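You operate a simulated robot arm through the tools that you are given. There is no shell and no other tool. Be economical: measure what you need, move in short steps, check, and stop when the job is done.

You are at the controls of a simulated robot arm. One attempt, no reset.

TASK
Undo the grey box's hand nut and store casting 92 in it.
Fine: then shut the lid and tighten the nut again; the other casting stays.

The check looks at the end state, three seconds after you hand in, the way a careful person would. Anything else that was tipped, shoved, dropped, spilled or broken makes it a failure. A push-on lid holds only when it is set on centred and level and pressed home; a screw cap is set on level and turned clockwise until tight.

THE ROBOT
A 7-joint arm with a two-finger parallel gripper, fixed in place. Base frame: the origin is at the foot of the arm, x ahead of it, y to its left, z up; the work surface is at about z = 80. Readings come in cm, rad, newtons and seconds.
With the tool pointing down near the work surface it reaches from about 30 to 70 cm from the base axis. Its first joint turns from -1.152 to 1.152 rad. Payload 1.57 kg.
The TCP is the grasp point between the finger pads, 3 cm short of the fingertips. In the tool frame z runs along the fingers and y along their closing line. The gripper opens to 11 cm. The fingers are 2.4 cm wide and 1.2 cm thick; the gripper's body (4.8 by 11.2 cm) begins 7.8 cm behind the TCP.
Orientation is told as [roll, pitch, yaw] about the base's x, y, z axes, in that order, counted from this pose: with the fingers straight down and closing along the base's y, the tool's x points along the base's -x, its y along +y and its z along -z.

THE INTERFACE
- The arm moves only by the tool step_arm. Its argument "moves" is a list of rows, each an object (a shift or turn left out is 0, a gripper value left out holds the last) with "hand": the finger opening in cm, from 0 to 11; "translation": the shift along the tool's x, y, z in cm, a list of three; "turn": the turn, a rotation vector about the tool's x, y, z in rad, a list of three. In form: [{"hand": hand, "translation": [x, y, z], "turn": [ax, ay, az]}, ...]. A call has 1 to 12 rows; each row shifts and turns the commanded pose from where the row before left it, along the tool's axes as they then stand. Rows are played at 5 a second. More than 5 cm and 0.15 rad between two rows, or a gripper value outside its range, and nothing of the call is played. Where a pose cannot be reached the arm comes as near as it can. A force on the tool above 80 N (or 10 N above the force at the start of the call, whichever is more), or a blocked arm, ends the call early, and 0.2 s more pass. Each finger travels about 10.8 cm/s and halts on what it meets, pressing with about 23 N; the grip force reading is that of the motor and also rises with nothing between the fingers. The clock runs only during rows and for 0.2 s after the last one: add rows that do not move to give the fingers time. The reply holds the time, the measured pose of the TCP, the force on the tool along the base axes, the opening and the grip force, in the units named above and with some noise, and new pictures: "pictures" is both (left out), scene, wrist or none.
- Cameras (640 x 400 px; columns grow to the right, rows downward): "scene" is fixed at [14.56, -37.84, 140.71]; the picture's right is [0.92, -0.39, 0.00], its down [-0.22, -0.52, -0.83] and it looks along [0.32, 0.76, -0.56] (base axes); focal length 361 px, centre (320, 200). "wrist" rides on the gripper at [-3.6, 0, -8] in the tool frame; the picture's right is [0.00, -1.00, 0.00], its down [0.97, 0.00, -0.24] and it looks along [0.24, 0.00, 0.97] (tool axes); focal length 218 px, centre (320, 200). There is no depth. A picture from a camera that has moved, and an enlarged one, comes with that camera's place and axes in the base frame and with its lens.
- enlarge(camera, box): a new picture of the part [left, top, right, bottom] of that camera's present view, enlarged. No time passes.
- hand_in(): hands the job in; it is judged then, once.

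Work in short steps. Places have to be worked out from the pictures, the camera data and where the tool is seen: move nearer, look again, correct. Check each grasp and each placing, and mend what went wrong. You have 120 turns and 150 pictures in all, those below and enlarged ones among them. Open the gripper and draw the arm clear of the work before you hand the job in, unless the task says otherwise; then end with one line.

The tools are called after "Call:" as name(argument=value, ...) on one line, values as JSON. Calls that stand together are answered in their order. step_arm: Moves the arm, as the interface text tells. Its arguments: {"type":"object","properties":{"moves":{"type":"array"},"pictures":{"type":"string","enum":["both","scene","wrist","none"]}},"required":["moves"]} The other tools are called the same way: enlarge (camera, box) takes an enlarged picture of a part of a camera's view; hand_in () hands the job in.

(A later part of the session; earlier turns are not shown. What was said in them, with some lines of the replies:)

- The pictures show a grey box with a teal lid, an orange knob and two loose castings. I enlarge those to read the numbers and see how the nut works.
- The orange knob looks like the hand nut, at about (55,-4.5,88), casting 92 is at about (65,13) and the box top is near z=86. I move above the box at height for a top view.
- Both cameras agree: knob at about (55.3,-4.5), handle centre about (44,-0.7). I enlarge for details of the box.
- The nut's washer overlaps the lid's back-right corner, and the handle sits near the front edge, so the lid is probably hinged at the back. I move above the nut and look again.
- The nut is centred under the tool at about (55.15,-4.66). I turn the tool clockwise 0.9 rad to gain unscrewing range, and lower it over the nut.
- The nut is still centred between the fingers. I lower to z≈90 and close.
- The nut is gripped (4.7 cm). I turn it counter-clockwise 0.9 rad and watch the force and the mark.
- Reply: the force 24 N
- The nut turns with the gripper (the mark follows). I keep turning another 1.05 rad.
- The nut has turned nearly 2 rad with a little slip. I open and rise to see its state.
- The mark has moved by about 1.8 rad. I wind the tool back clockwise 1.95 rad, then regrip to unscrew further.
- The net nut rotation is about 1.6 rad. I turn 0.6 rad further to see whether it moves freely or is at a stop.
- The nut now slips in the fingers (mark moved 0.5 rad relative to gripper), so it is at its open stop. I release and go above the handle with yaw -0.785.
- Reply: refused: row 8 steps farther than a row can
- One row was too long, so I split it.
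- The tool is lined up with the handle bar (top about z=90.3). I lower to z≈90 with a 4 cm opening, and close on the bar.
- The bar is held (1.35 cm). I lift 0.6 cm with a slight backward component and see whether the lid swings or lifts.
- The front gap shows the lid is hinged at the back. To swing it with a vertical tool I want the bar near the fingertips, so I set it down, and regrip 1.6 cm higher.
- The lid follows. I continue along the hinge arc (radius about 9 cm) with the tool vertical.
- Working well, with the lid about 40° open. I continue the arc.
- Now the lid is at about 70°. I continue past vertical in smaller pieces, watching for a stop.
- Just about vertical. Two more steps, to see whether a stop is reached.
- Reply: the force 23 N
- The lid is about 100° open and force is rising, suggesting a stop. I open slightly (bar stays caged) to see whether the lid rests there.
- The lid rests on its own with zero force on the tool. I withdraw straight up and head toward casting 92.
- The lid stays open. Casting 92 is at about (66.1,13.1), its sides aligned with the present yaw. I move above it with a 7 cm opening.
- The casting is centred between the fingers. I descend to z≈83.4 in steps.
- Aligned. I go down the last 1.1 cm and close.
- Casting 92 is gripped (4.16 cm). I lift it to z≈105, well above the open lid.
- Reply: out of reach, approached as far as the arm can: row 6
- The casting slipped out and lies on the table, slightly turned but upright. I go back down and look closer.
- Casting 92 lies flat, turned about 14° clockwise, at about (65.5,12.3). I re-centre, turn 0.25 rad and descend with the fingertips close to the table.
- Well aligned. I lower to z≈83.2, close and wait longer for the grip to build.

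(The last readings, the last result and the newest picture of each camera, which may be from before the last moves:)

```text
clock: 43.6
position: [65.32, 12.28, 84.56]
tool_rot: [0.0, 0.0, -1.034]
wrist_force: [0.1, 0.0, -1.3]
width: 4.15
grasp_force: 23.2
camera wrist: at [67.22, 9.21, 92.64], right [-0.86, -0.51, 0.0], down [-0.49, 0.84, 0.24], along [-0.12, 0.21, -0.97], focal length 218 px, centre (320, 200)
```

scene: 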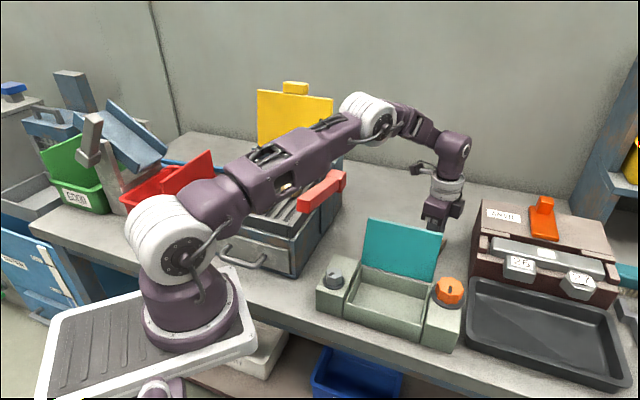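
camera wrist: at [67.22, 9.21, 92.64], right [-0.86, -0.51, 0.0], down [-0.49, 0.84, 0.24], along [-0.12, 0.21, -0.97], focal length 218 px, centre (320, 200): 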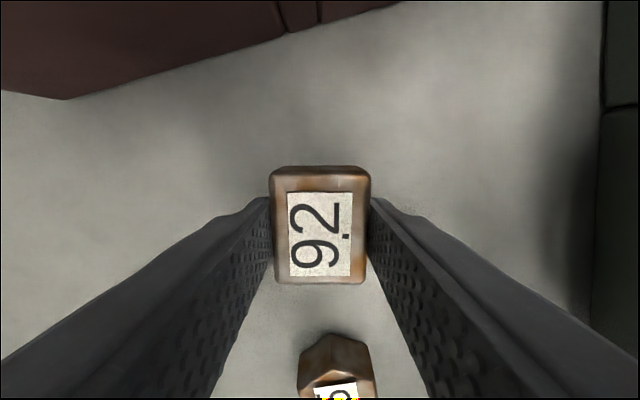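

The casting keeps its place between the fingers with 1.3 N on the wrist, so it is lifting. I continue slowly.

Call:
step_arm(moves=[{"translation": [0, 0, -0.6]}, {"translation": [0, 0, -0.8]}, {"translation": [0, 0, -1]}, {"translation": [0, 0, -1]}, {"translation": [0, 0, -1]}, {"translation": [0, 0, -1]}, {"translation": [0, 0, -1]}, {"translation": [0, 0, -0.8]}, {}], pictures="wrist")

```text
clock: 45.6
position: [65.35, 12.16, 92.0]
tool_rot: [0.001, 0.001, -1.034]
wrist_force: [-0.2, -0.2, -1.1]
width: 4.15
grasp_force: 23.2
camera wrist: at [67.25, 9.1, 99.88], right [-0.86, -0.51, 0.0], down [-0.49, 0.84, 0.24], along [-0.12, 0.21, -0.97], focal length 218 px, centre (320, 200)
```

wrist: 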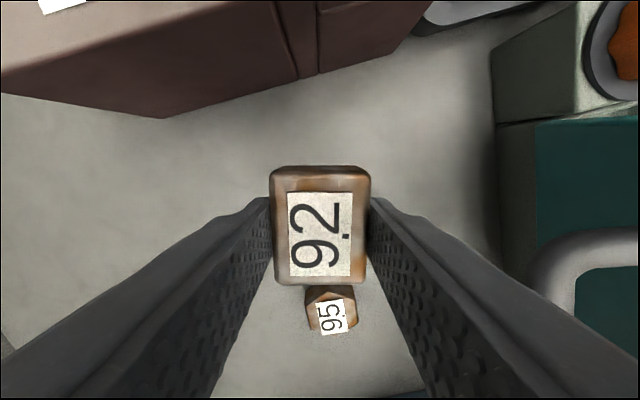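

The casting holds. I rise further at the same pace and turn back to yaw -0.785.

Call:
step_arm(moves=[{"translation": [0, 0, -1], "turn": [0, 0, -0.05]}, {"translation": [0, 0, -1], "turn": [0, 0, -0.05]}, {"translation": [0, 0, -1], "turn": [0, 0, -0.05]}, {"translation": [0, 0, -1], "turn": [0, 0, -0.05]}, {"translation": [0, 0, -1], "turn": [0, 0, -0.05]}, {"translation": [0, 0, -1]}, {"translation": [0, -0.6, -1]}, {"translation": [0, -1, -1]}, {"translation": [0, -1, -1]}, {"translation": [0, -1, -1]}, {"translation": [0, -1, -1]}, {}], pictures="both")

```text
clock: 48.2
position: [62.08, 8.94, 102.91]
tool_rot: [0.0, -0.001, -0.786]
wrist_force: [1.2, 0.0, -0.1]
width: 4.13
grasp_force: 23.2
camera wrist: at [64.71, 6.42, 110.95], right [-0.71, -0.71, 0.0], down [-0.69, 0.69, 0.24], along [-0.17, 0.17, -0.97], focal length 218 px, centre (320, 200)
```

scene: 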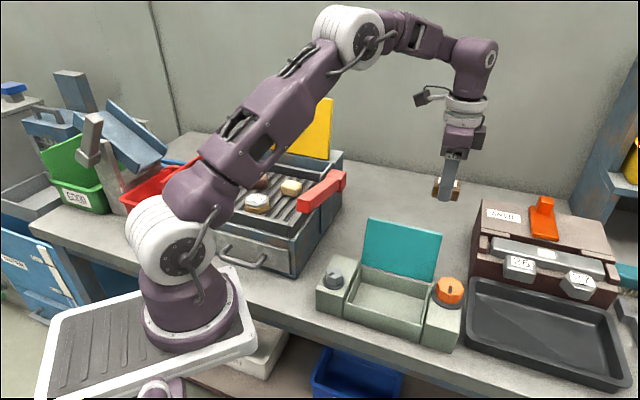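
wrist: 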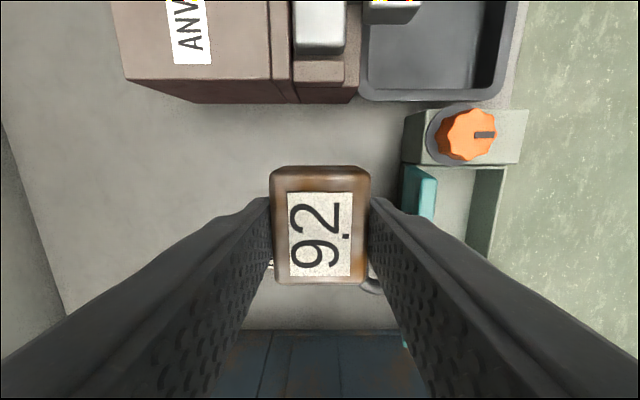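

The casting is held above lid height. I carry it to above the box interior at about (45.2,0.9).

Call:
step_arm(moves=[{"translation": [0.3, -0.9, 0]}, {"translation": [0.59, -1.68, 0]}, {"translation": [0.59, -1.68, 0]}, {"translation": [0.59, -1.68, 0]}, {"translation": [0.59, -1.68, 0]}, {"translation": [0.59, -1.68, 0]}, {"translation": [0.59, -1.68, 0]}, {"translation": [0.59, -1.68, 0]}, {"translation": [0.59, -1.68, 0]}, {"translation": [0.59, -1.68, 0]}, {"translation": [0.59, -1.68, 0]}, {}], pictures="both")

```text
clock: 50.8
position: [45.14, 0.98, 102.87]
tool_rot: [-0.001, 0.0, -0.788]
wrist_force: [0.1, 0.4, -1.0]
width: 4.14
grasp_force: 23.2
camera wrist: at [47.84, -1.53, 110.83], right [-0.71, -0.71, 0.0], down [-0.69, 0.69, 0.24], along [-0.17, 0.17, -0.97], focal length 218 px, centre (320, 200)
```

scene: 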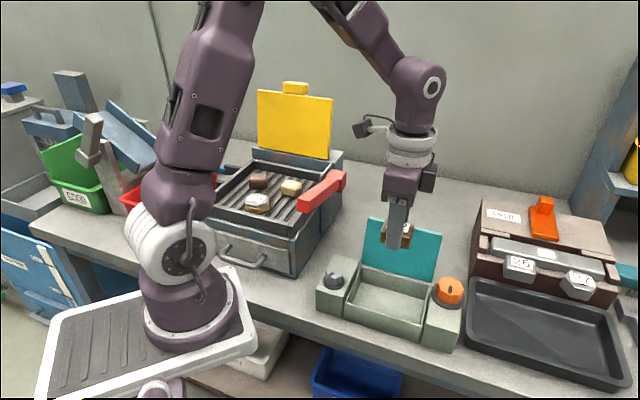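
wrist: 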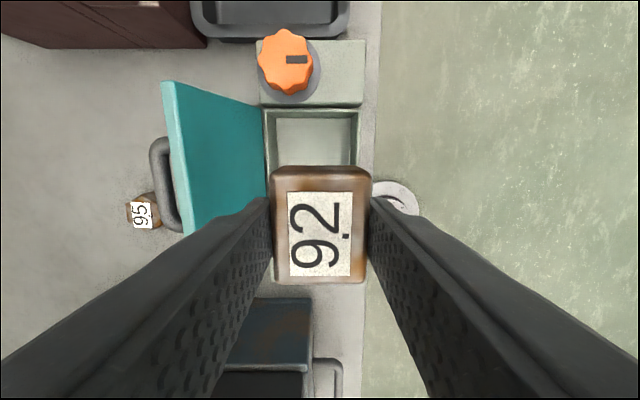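

The inner opening spans tool-y +5.2 to −3.5 here, so I shift back 0.7 cm and descend to just above the rim.

Call:
step_arm(moves=[{"translation": [-0.15, 0.35, 0]}, {"translation": [0, 0.35, 0.6]}, {"translation": [0, 0, 1.4]}, {"translation": [0, 0, 1.8]}, {"translation": [0, 0, 1.8]}, {"translation": [0, 0, 1.8]}, {"translation": [0, 0, 1.8]}, {"translation": [0, 0, 1.8]}, {"translation": [0, 0, 1]}, {}], pictures="both")

Call:
enlarge(camera="scene", box=[300, 200, 480, 350])

```text
clock: 53.0
position: [45.74, 1.05, 90.82]
tool_rot: [0.0, 0.0, -0.788]
wrist_force: [-0.1, -0.3, -1.9]
width: 4.16
grasp_force: 22.4
camera wrist: at [48.41, -1.34, 98.88], right [-0.71, -0.71, 0.0], down [-0.69, 0.69, 0.24], along [-0.17, 0.17, -0.97], focal length 218 px, centre (320, 200)
```

scene: 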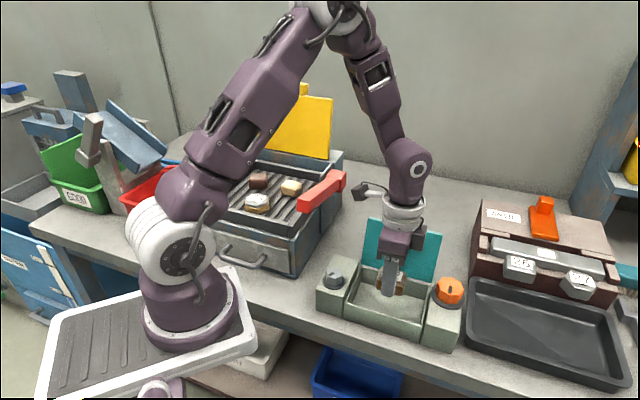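
wrist: 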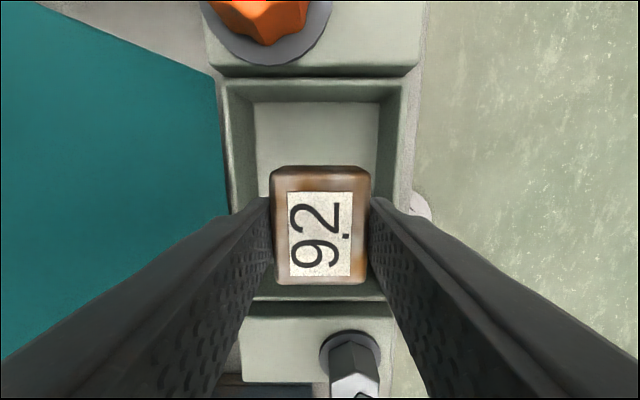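

```text
2.67 times, centred on (390, 275) of scene
camera zoom: at [14.56, -37.84, 140.71], right [0.92, -0.39, 0.0], down [-0.22, -0.52, -0.83], along [0.32, 0.76, -0.56], focal length 964 px, centre (133, 0)
```

zoom: 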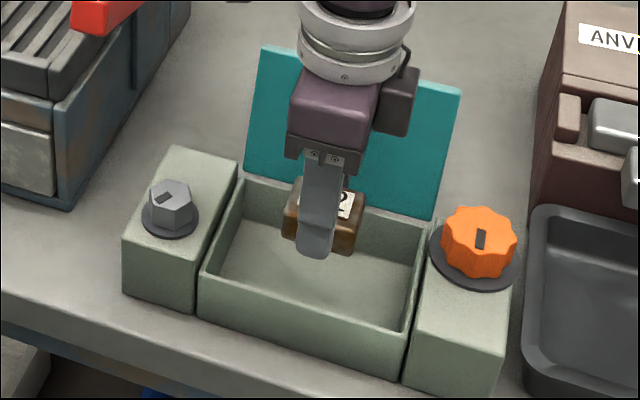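

The casting is centred over the opening. I lower slowly, watching the force for floor contact.

Call:
step_arm(moves=[{"translation": [0, 0, 1]}, {"translation": [0, 0, 1.2]}, {"translation": [0, 0, 1.2]}, {"translation": [0, 0, 1]}, {"translation": [0, 0, 0.6]}, {"translation": [0, 0, 0.5]}, {}], pictures="wrist")

```text
clock: 54.6
position: [45.73, 1.22, 85.36]
tool_rot: [0.0, 0.0, -0.785]
wrist_force: [-1.0, -0.3, -2.0]
width: 4.12
grasp_force: 23.0
camera wrist: at [48.39, -1.21, 93.36], right [-0.71, -0.71, 0.0], down [-0.69, 0.69, 0.24], along [-0.17, 0.17, -0.97], focal length 218 px, centre (320, 200)
```

wrist: 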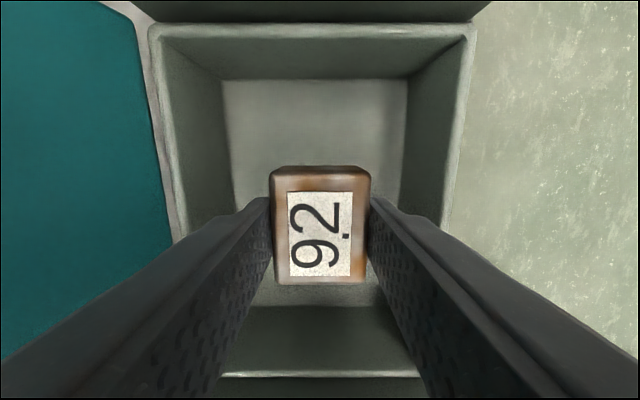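

Call:
step_arm(moves=[{"translation": [0, 0, 0.4]}, {"translation": [0, 0, 0.3]}, {"translation": [0, 0, 0.2]}, {}], pictures="wrist")

```text
clock: 55.6
position: [45.85, 1.36, 84.42]
tool_rot: [0.0, -0.001, -0.786]
wrist_force: [0.2, -0.8, -1.6]
width: 4.14
grasp_force: 22.9
camera wrist: at [48.4, -1.24, 92.4], right [-0.71, -0.71, 0.0], down [-0.69, 0.69, 0.24], along [-0.17, 0.17, -0.97], focal length 218 px, centre (320, 200)
```

wrist: 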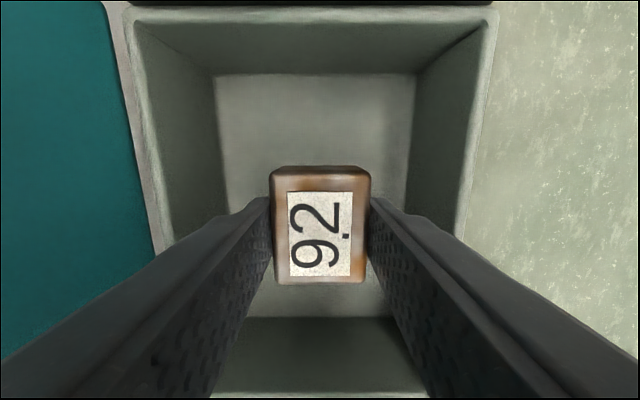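

No contact yet, so I lower in 0.2 cm steps.

Call:
step_arm(moves=[{"translation": [0, 0, 0.2]}, {"translation": [0, 0, 0.2]}, {}], pictures="none")

```text
clock: 56.4
position: [45.77, 1.33, 83.97]
tool_rot: [0.001, -0.002, -0.787]
wrist_force: [0.0, 0.0, -0.7]
width: 4.1
grasp_force: 23.0
```

Call:
step_arm(moves=[{"translation": [0, 0, 0.2]}, {}], pictures="none")

```text
clock: 57.0
position: [45.73, 1.27, 83.84]
tool_rot: [-0.002, 0.001, -0.787]
wrist_force: [-4.0, 0.2, 19.2]
width: 4.14
grasp_force: 22.6
```

Contact with the floor (19 N). I open to 6 cm and rise straight out.

Call:
step_arm(moves=[{"hand": 4.6}, {"hand": 5.4}, {"hand": 5.8}, {}, {"translation": [0, 0, -1.5]}, {"translation": [0, 0, -3]}, {"translation": [0, 0, -4]}, {"translation": [0, 0, -4]}, {"translation": [0, 0, -4]}, {}])

```text
clock: 59.2
position: [45.88, 1.22, 100.48]
tool_rot: [0.001, -0.001, -0.786]
wrist_force: [-0.6, 0.1, 0.3]
width: 5.82
grasp_force: 0.0
camera wrist: at [48.58, -1.19, 108.54], right [-0.71, -0.71, 0.0], down [-0.69, 0.69, 0.24], along [-0.17, 0.17, -0.97], focal length 218 px, centre (320, 200)
```

scene: 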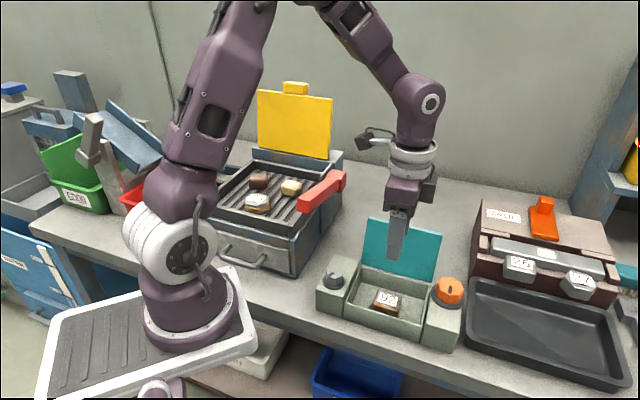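
wrist: 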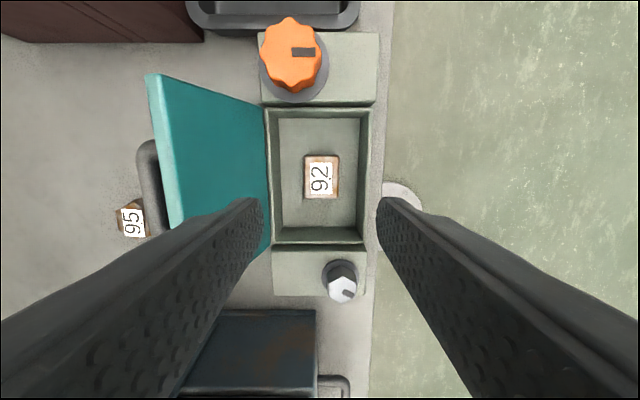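

Casting 92 lies flat in the box. I return over the handle of the open lid, at safe height first.

Call:
step_arm(moves=[{"hand": 3, "translation": [0, 0, -4]}, {"translation": [0, 4, 0]}, {"translation": [0, 4, 0]}, {"translation": [-0.2, 4.1, 0]}, {"translation": [0, 0, 3]}, {}])

```text
clock: 60.6
position: [54.43, 9.87, 101.42]
tool_rot: [-0.001, 0.0, -0.787]
wrist_force: [0.2, -0.2, 0.2]
width: 3.03
grasp_force: 0.0
camera wrist: at [57.06, 7.38, 109.43], right [-0.71, -0.71, 0.0], down [-0.69, 0.69, 0.24], along [-0.17, 0.17, -0.97], focal length 218 px, centre (320, 200)
```

scene: 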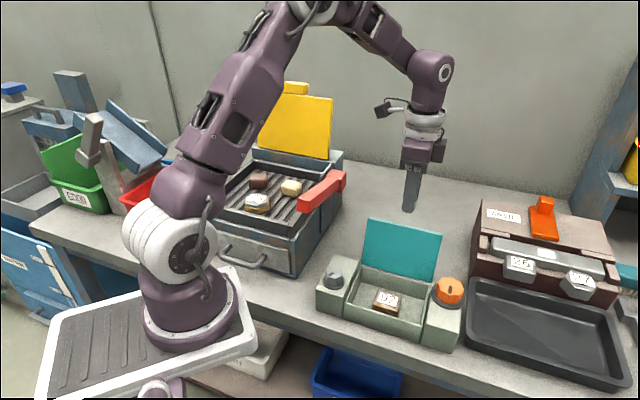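
wrist: 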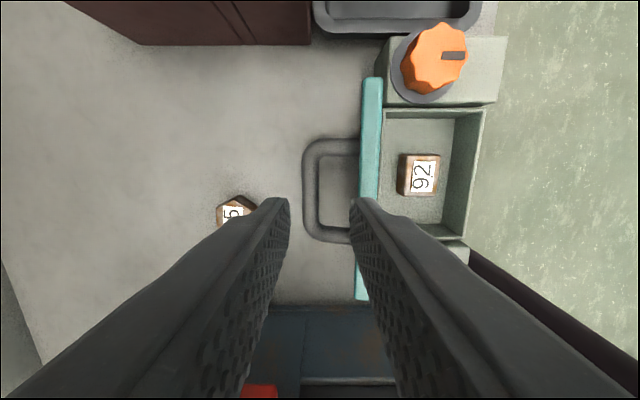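

The bar is about 0.65 cm further back than the tool axis. I correct and descend straddling it.

Call:
step_arm(moves=[{"translation": [0, 0.6, 1]}, {"translation": [0, 0, 2]}, {"translation": [0, 0, 2]}, {"translation": [0, 0, 1.5]}, {"translation": [0, 0, 0.7]}, {}])

```text
clock: 61.9
position: [54.96, 10.15, 94.78]
tool_rot: [0.01, -0.005, -0.784]
wrist_force: [-5.8, 1.0, 20.5]
width: 3.24
grasp_force: 1.7
stopped in row 6: the force on the tool passed its limit (the readings are from after the stop); the commanded pose is now the measured one
camera wrist: at [57.61, 7.72, 102.93], right [-0.71, -0.71, -0.01], down [-0.69, 0.68, 0.24], along [-0.16, 0.17, -0.97], focal length 218 px, centre (320, 200)
```

scene: 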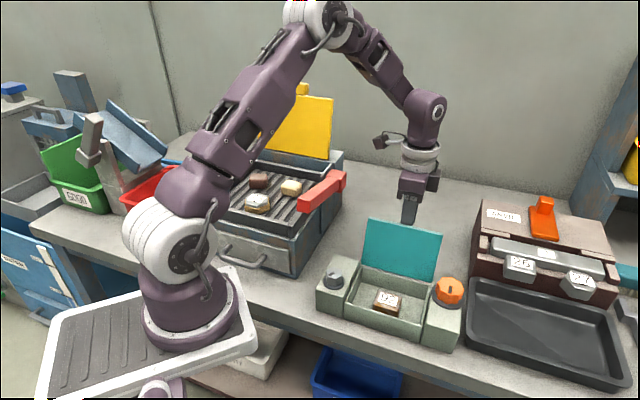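
wrist: 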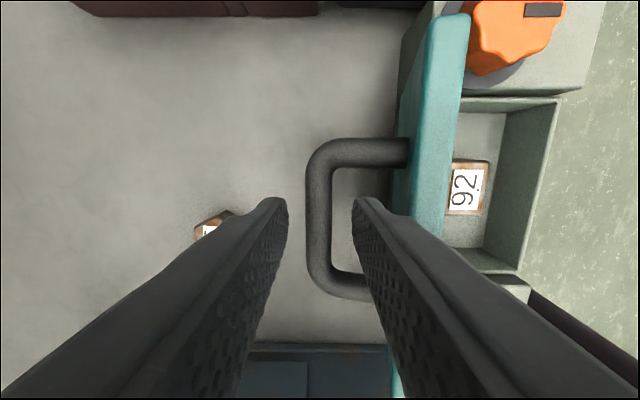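

Light contact: the front finger probably touches the lid edge. I back up 1 cm, narrow to 2.2 cm and lower again.

Call:
step_arm(moves=[{"translation": [0, 0, -1.5]}, {"hand": 2.2}, {}], pictures="wrist")

Call:
enlarge(camera="wrist", box=[240, 120, 440, 320])

```text
clock: 62.7
position: [55.13, 10.19, 96.29]
tool_rot: [0.009, -0.006, -0.783]
wrist_force: [-0.8, -0.5, -0.8]
width: 2.22
grasp_force: 0.1
camera wrist: at [57.67, 7.67, 104.29], right [-0.71, -0.71, -0.01], down [-0.69, 0.68, 0.24], along [-0.16, 0.17, -0.97], focal length 218 px, centre (320, 200)
```

wrist: 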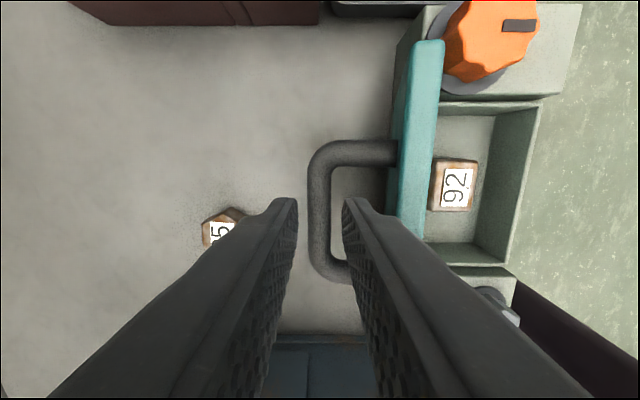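

```text
2.00 times, centred on (340, 220) of wrist
camera zoom: at [57.67, 7.67, 104.29], right [-0.71, -0.71, -0.01], down [-0.69, 0.68, 0.24], along [-0.16, 0.17, -0.97], focal length 436 px, centre (280, 160)
```

zoom: 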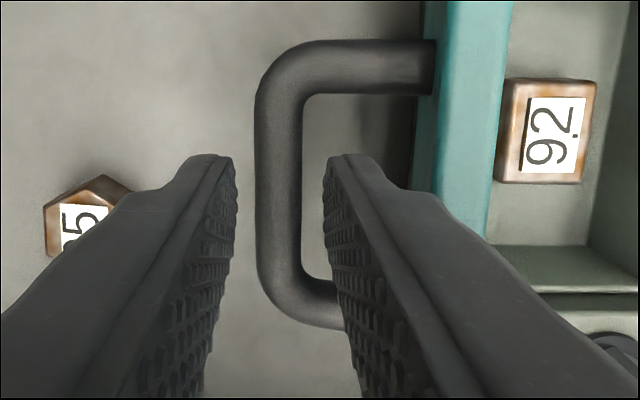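

With the narrower opening both fingertips clear the bar and the lid. I lower again in small steps.

Call:
step_arm(moves=[{"translation": [0, 0, 0.8]}, {"translation": [0, 0, 0.7]}, {"translation": [0, 0, 0.4]}, {}], pictures="wrist")

```text
clock: 63.7
position: [55.16, 10.13, 94.43]
tool_rot: [0.007, -0.006, -0.784]
wrist_force: [1.3, 0.1, -0.3]
width: 2.18
grasp_force: 0.0
camera wrist: at [57.67, 7.66, 102.37], right [-0.71, -0.71, -0.01], down [-0.69, 0.69, 0.24], along [-0.16, 0.17, -0.97], focal length 218 px, centre (320, 200)
```

wrist: 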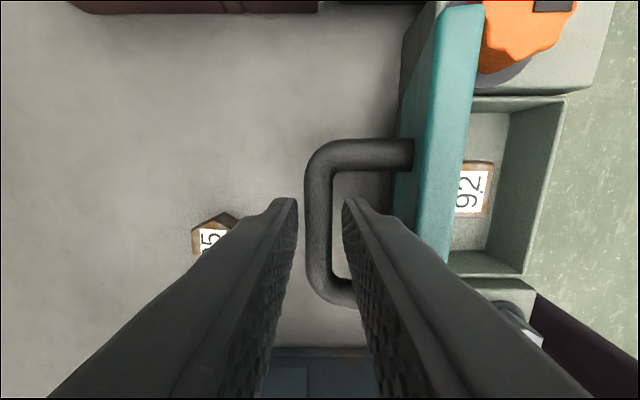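

The bar is near the very tips, so I lower another 0.9 cm, and close.

Call:
step_arm(moves=[{"translation": [0, 0, 0.5]}, {"translation": [0, 0, 0.4]}, {}, {"hand": 1.5}, {"hand": 0.3}, {}, {}], pictures="wrist")

```text
clock: 65.3
position: [55.15, 10.24, 93.45]
tool_rot: [0.007, -0.004, -0.784]
wrist_force: [-1.0, -1.9, -2.5]
width: 1.36
grasp_force: 29.9
camera wrist: at [57.63, 7.7, 101.51], right [-0.71, -0.71, -0.01], down [-0.69, 0.68, 0.24], along [-0.16, 0.17, -0.97], focal length 218 px, centre (320, 200)
```

wrist: 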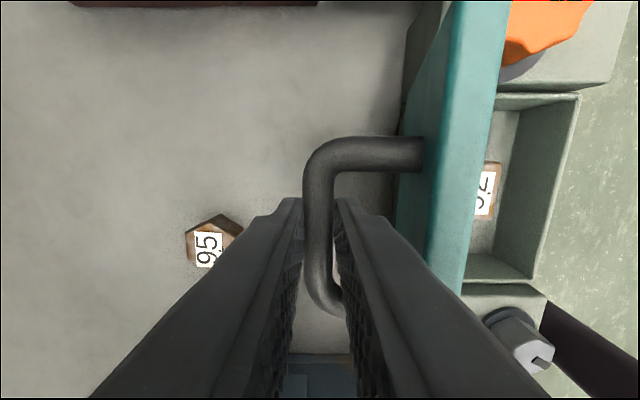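

The bar is gripped. I swing the lid back along the reverse arc.

Call:
step_arm(moves=[{"translation": [0, -0.62, -0.7]}, {"translation": [0, -0.94, -0.82]}, {"translation": [0, -1.05, -0.68]}, {"translation": [0, -1.13, -0.53]}, {"translation": [0, -1.2, -0.36]}, {}])

```text
clock: 66.7
position: [51.44, 6.64, 96.61]
tool_rot: [0.009, -0.005, -0.782]
wrist_force: [2.8, -3.3, -8.8]
width: 1.35
grasp_force: 29.9
camera wrist: at [54.09, 4.18, 104.65], right [-0.71, -0.71, -0.01], down [-0.69, 0.68, 0.24], along [-0.16, 0.17, -0.97], focal length 218 px, centre (320, 200)
```

scene: 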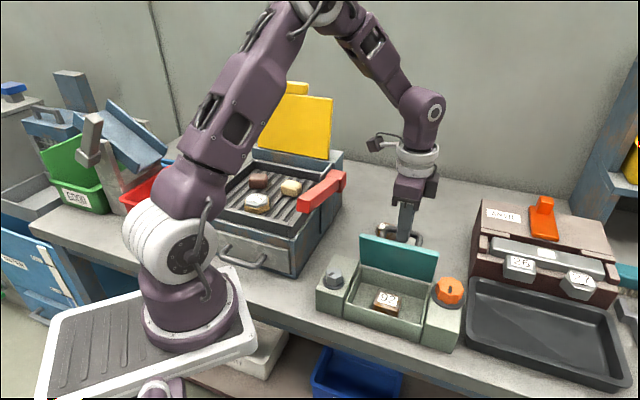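
wrist: 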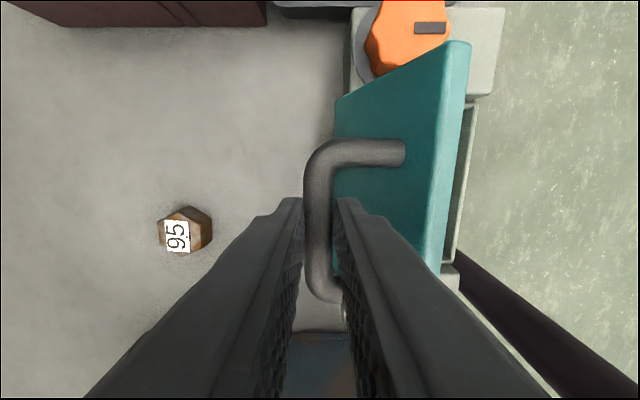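

Lid follows. I continue the arc down to about 40°.

Call:
step_arm(moves=[{"translation": [0, -1.23, -0.2]}, {"translation": [0, -1.25, -0.02]}, {"translation": [0, -1.24, 0.15]}, {"translation": [0, -1.2, 0.33]}, {"translation": [0, -1.15, 0.49]}, {}])

```text
clock: 68.1
position: [47.29, 2.35, 95.74]
tool_rot: [0.009, -0.005, -0.786]
wrist_force: [-4.7, -3.7, 12.8]
width: 1.39
grasp_force: 30.1
camera wrist: at [49.82, -0.15, 103.77], right [-0.71, -0.71, -0.01], down [-0.69, 0.69, 0.24], along [-0.16, 0.17, -0.97], focal length 218 px, centre (320, 200)
```

scene: 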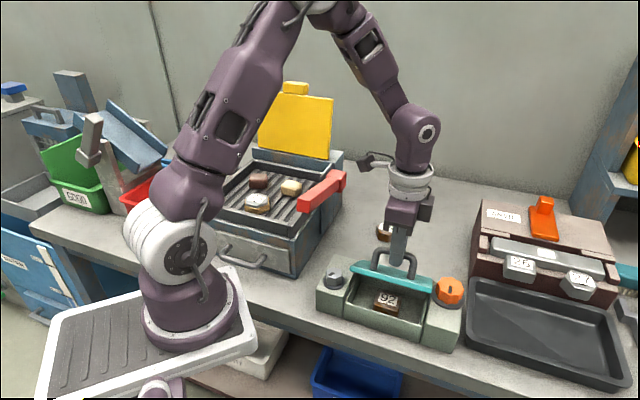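
wrist: 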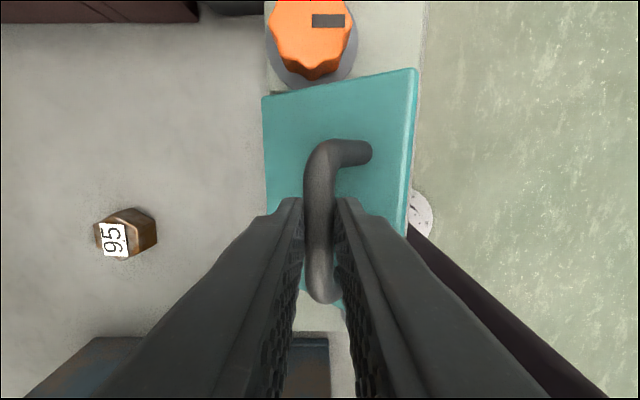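

About 40° remain. I finish the arc gently down to closed.

Call:
step_arm(moves=[{"translation": [0, -1.07, 0.64]}, {"translation": [0, -0.97, 0.78]}, {"translation": [0, -0.86, 0.92]}, {"translation": [0, -0.71, 1.02]}, {}], pictures="scene")

```text
clock: 69.3
position: [44.67, -0.19, 92.41]
tool_rot: [0.004, -0.004, -0.787]
wrist_force: [-25.2, -26.8, 26.9]
width: 1.35
grasp_force: 29.9
```

scene: 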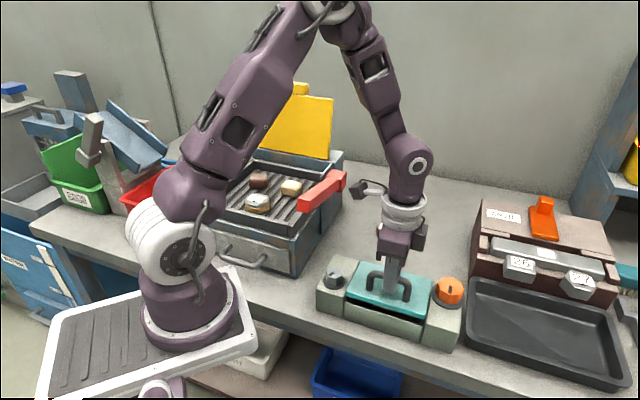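

Nearly closed, with sideways force building. I release the bar so that the lid can settle.

Call:
step_arm(moves=[{"hand": 2}, {"hand": 3}, {}, {}], pictures="both")

Call:
enlarge(camera="scene", box=[300, 220, 480, 350])

```text
clock: 70.3
position: [44.97, -0.13, 92.47]
tool_rot: [0.009, -0.005, -0.783]
wrist_force: [-1.2, -1.2, -0.1]
width: 3.06
grasp_force: 0.3
camera wrist: at [47.41, -2.61, 100.44], right [-0.71, -0.71, -0.01], down [-0.69, 0.68, 0.24], along [-0.16, 0.17, -0.97], focal length 218 px, centre (320, 200)
```

scene: 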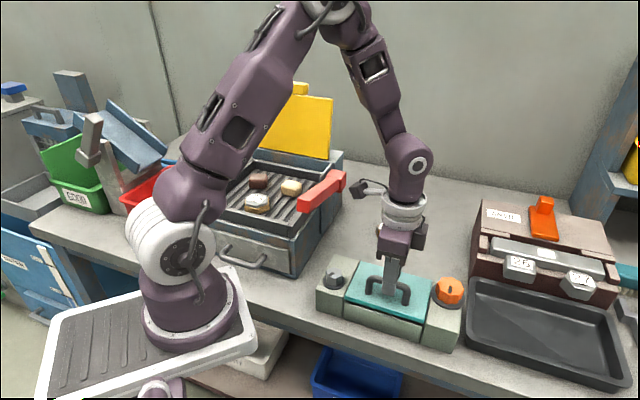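
wrist: 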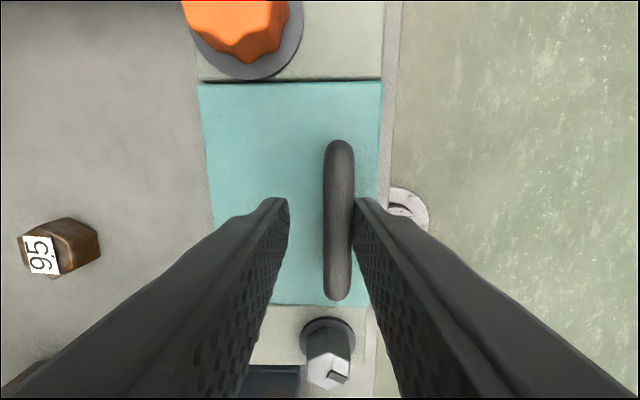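

```text
3.08 times, centred on (390, 285) of scene
camera zoom: at [14.56, -37.84, 140.71], right [0.92, -0.39, 0.0], down [-0.22, -0.52, -0.83], along [0.32, 0.76, -0.56], focal length 1112 px, centre (105, -62)
```

zoom: 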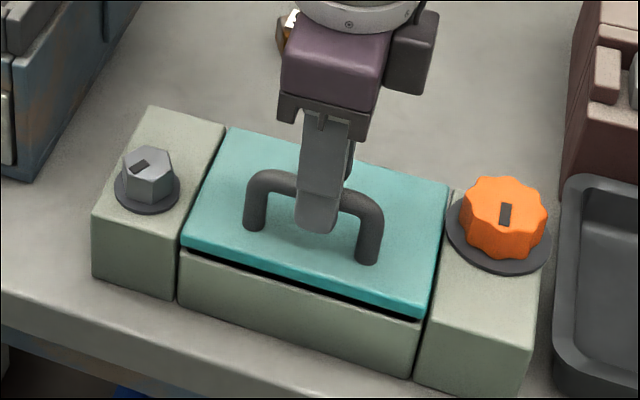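

A small gap remains at the front since the hinge holds by friction. I rise above the bar, close the fingers, and press the handle down.

Call:
step_arm(moves=[{"translation": [0, 0.2, -1.5]}, {"translation": [0, 0, -2.5]}, {"hand": 0, "translation": [0, -1.3, 0]}, {}, {}, {"translation": [0, 0, 1.5]}, {}], pictures="wrist")

```text
clock: 71.9
position: [43.96, -1.0, 94.82]
tool_rot: [0.009, -0.005, -0.785]
wrist_force: [-0.1, 0.3, 0.1]
width: 0.0
grasp_force: 21.3
camera wrist: at [46.53, -3.37, 102.86], right [-0.71, -0.71, -0.01], down [-0.69, 0.68, 0.24], along [-0.16, 0.17, -0.97], focal length 218 px, centre (320, 200)
```

wrist: 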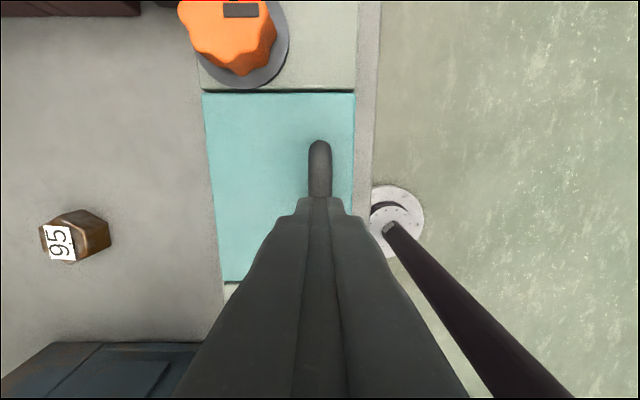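

The closed fingertips are right over the bar. I press down in small steps.

Call:
step_arm(moves=[{"translation": [0, 0, 0.5]}, {"translation": [0, 0, 0.3]}, {"translation": [0, 0, 0.3]}, {"translation": [0, 0, 0.3]}, {}], pictures="scene")

Call:
enlarge(camera="scene", box=[300, 220, 480, 350])

```text
clock: 72.8
position: [43.81, -0.94, 93.91]
tool_rot: [0.01, -0.004, -0.787]
wrist_force: [-12.9, 3.0, 47.3]
width: 0.0
grasp_force: 21.2
stopped in row 4: the force on the tool passed its limit (the readings are from after the stop); the commanded pose is now the measured one
```

scene: 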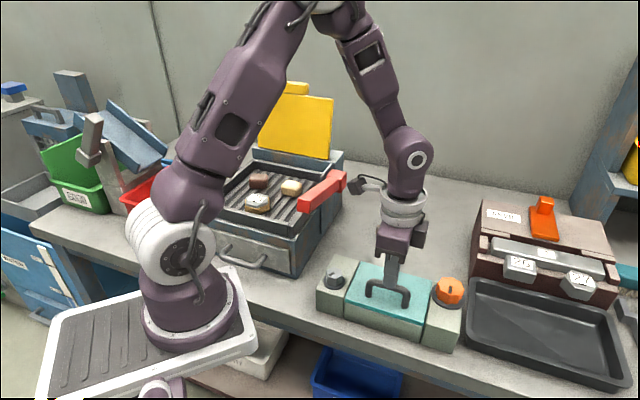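

```text
3.08 times, centred on (390, 285) of scene
camera zoom: at [14.46, -37.83, 140.72], right [0.92, -0.39, 0.0], down [-0.22, -0.52, -0.83], along [0.32, 0.76, -0.56], focal length 1112 px, centre (105, -62)
```

zoom: 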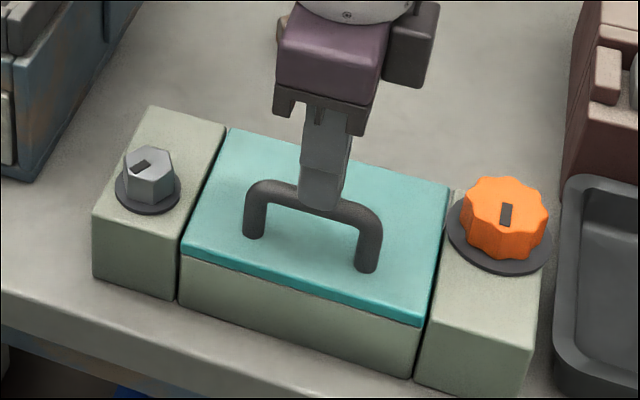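

The lid is flush now. I rise, open, and go above the nut, then turn the tool counter-clockwise for tightening range.

Call:
step_arm(moves=[{"translation": [0, 0, -3]}, {"hand": 10, "translation": [0, 0, -3]}, {"translation": [-3.5, 1.8, 0]}, {"translation": [-3.5, 1.8, 0]}, {"translation": [-3.6, 1.8, 0]}, {"turn": [0, 0, -0.15]}, {"turn": [0, 0, -0.15]}, {"turn": [0, 0, -0.15]}, {"turn": [0, 0, -0.15]}, {"turn": [0, 0, -0.15]}, {"turn": [0, 0, -0.15]}, {}], pictures="none")

Call:
step_arm(moves=[{"turn": [0, 0, -0.15]}, {"turn": [0, 0, -0.15]}, {"turn": [0, 0, -0.15]}, {"turn": [0, 0, -0.15]}, {"turn": [0, 0, -0.15]}, {"turn": [0, 0, -0.1]}, {}], pictures="both")

```text
clock: 75.4
position: [55.1, -4.62, 99.95]
tool_rot: [0.002, -0.011, 0.117]
wrist_force: [-0.3, 0.1, 0.3]
width: 10.02
grasp_force: 0.1
```

```text
clock: 77.0
position: [55.19, -4.65, 100.09]
tool_rot: [-0.007, -0.009, 0.965]
wrist_force: [0.7, 0.6, 0.0]
width: 9.98
grasp_force: 0.0
camera wrist: at [57.27, -1.58, 108.04], right [0.82, -0.57, 0.01], down [-0.55, -0.8, 0.23], along [-0.13, -0.19, -0.97], focal length 218 px, centre (320, 200)
```

scene: 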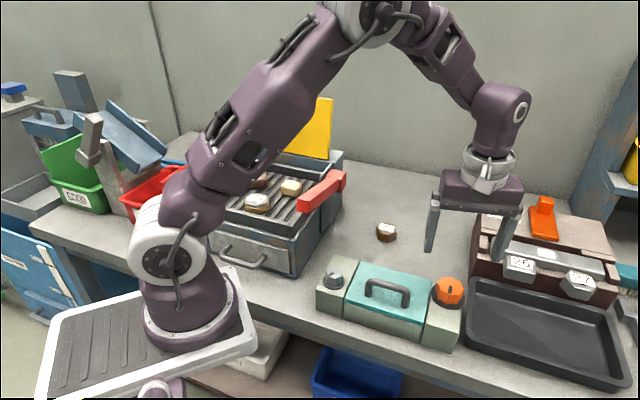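
wrist: 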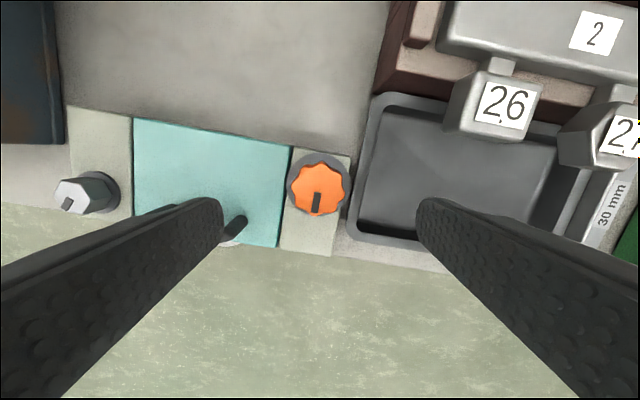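

The lid is shut and the nut centred under the tool. I lower to z≈90 and grip the nut.

Call:
step_arm(moves=[{"translation": [0, 0, 3]}, {"translation": [0, 0, 3]}, {"translation": [0, 0, 2.5]}, {"translation": [0, 0, 1.6]}, {}, {"hand": 7}, {"hand": 5}, {"hand": 3.5}, {}, {}], pictures="wrist")

```text
clock: 79.2
position: [55.05, -4.43, 89.73]
tool_rot: [-0.001, -0.007, 0.964]
wrist_force: [-20.2, 16.0, 5.5]
width: 4.64
grasp_force: 44.9
camera wrist: at [57.27, -1.48, 97.85], right [0.82, -0.57, 0.0], down [-0.55, -0.8, 0.23], along [-0.13, -0.19, -0.97], focal length 218 px, centre (320, 200)
```

wrist: 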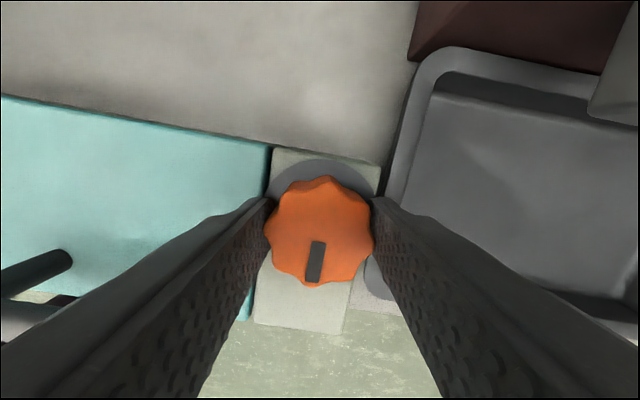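

Nut gripped. I turn clockwise 1.5 rad first.

Call:
step_arm(moves=[{"turn": [0, 0, 0.15]}, {"turn": [0, 0, 0.15]}, {"turn": [0, 0, 0.15]}, {"turn": [0, 0, 0.15]}, {"turn": [0, 0, 0.15]}, {"turn": [0, 0, 0.15]}, {"turn": [0, 0, 0.15]}, {"turn": [0, 0, 0.15]}, {"turn": [0, 0, 0.15]}, {"turn": [0, 0, 0.15]}, {}], pictures="wrist")

```text
clock: 81.6
position: [55.17, -4.7, 89.79]
tool_rot: [0.008, -0.007, -0.537]
wrist_force: [-22.9, 2.1, 7.4]
width: 4.63
grasp_force: 45.1
camera wrist: at [58.36, -6.49, 97.85], right [-0.51, -0.86, -0.01], down [-0.84, 0.5, 0.23], along [-0.2, 0.13, -0.97], focal length 218 px, centre (320, 200)
```

wrist: 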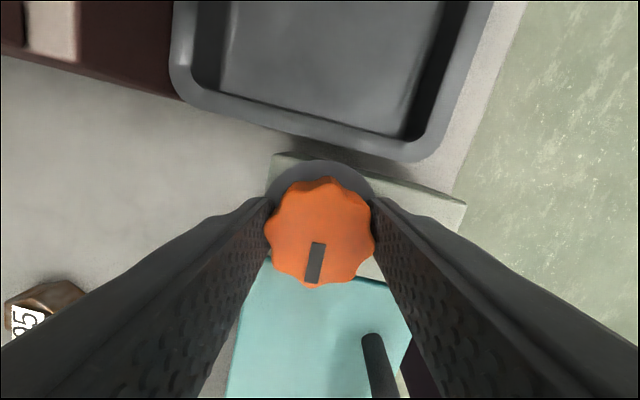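

No slip. I keep turning clockwise until the nut slips in the fingers, i.e. it is tight.

Call:
step_arm(moves=[{"turn": [0, 0, 0.1]}, {"turn": [0, 0, 0.1]}, {"turn": [0, 0, 0.1]}, {"turn": [0, 0, 0.1]}, {}], pictures="wrist")

```text
clock: 82.8
position: [55.24, -4.78, 89.73]
tool_rot: [0.008, -0.006, -0.939]
wrist_force: [-14.8, -29.7, 2.9]
width: 4.68
grasp_force: 44.7
camera wrist: at [57.41, -7.68, 97.87], right [-0.81, -0.59, -0.01], down [-0.58, 0.78, 0.23], along [-0.13, 0.19, -0.97], focal length 218 px, centre (320, 200)
```

wrist: 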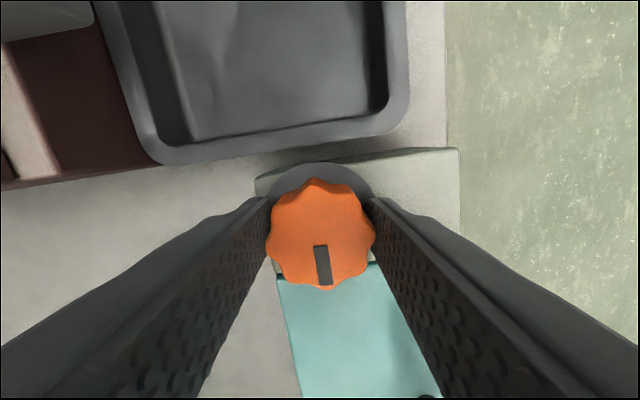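

The nut is back at its original mark angle and slips in the fingers, so it is tight. I release, rise and check.

Call:
step_arm(moves=[{"hand": 7}, {"hand": 10}, {}, {"translation": [0, 0, -4]}, {"translation": [0, 0, -4]}, {"translation": [0, 0, -4]}, {"translation": [0, 0, -4]}, {}], pictures="both")

Call:
enlarge(camera="scene", box=[300, 210, 480, 350])

```text
clock: 84.6
position: [54.79, -4.43, 105.83]
tool_rot: [0.01, -0.003, -0.937]
wrist_force: [-0.3, 0.2, -0.3]
width: 9.98
grasp_force: 0.2
camera wrist: at [56.98, -7.34, 113.81], right [-0.8, -0.59, -0.01], down [-0.58, 0.78, 0.24], along [-0.13, 0.2, -0.97], focal length 218 px, centre (320, 200)
```

scene: 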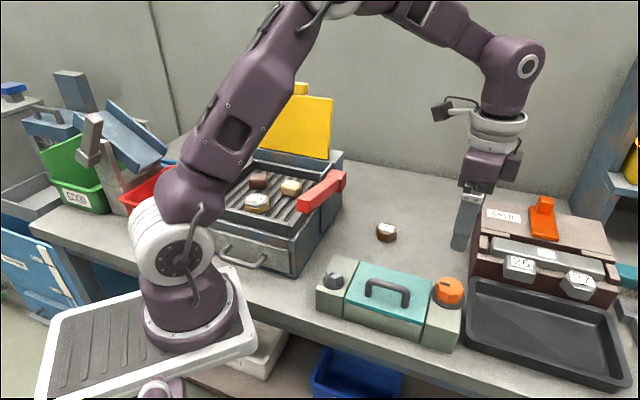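
wrist: 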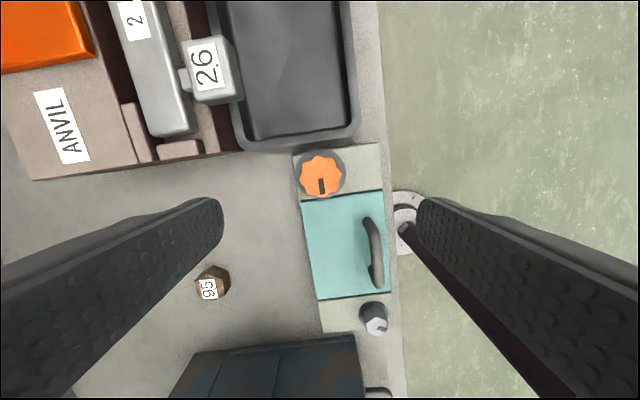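

```text
2.86 times, centred on (390, 280) of scene
camera zoom: at [14.56, -37.84, 140.71], right [0.92, -0.39, 0.0], down [-0.22, -0.52, -0.83], along [0.32, 0.76, -0.56], focal length 1033 px, centre (120, -29)
```

zoom: 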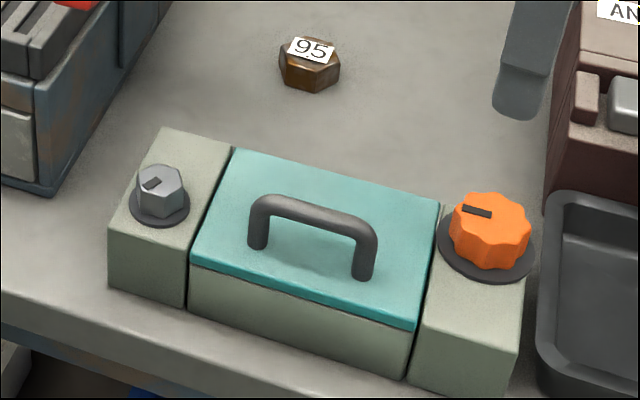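

Lid flush, nut at its original mark and casting 95 unmoved. I draw the arm a bit further up, and then hand in.

Call:
step_arm(moves=[{"translation": [2, -2, -3]}, {"translation": [2, -2, -3]}, {}], pictures="scene")

```text
clock: 85.4
position: [49.29, -3.77, 111.54]
tool_rot: [0.012, -0.003, -0.935]
wrist_force: [0.0, -0.2, -0.3]
width: 9.99
grasp_force: 0.2
```

scene: 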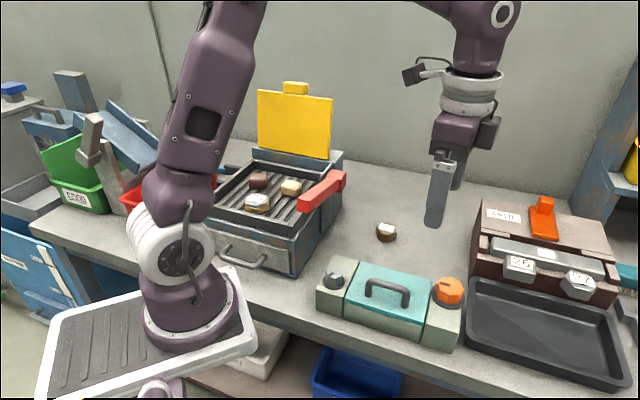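

The picture shows everything in place and the gripper open and clear, so I hand in.

Call:
hand_in()

```text
The job is handed in.
```

Casting 92 is in the grey box with the lid shut and the hand nut tightened back to its original mark; casting 92 slipped from the gripper once on the first lift and was picked up again, and casting 95 was not touched.
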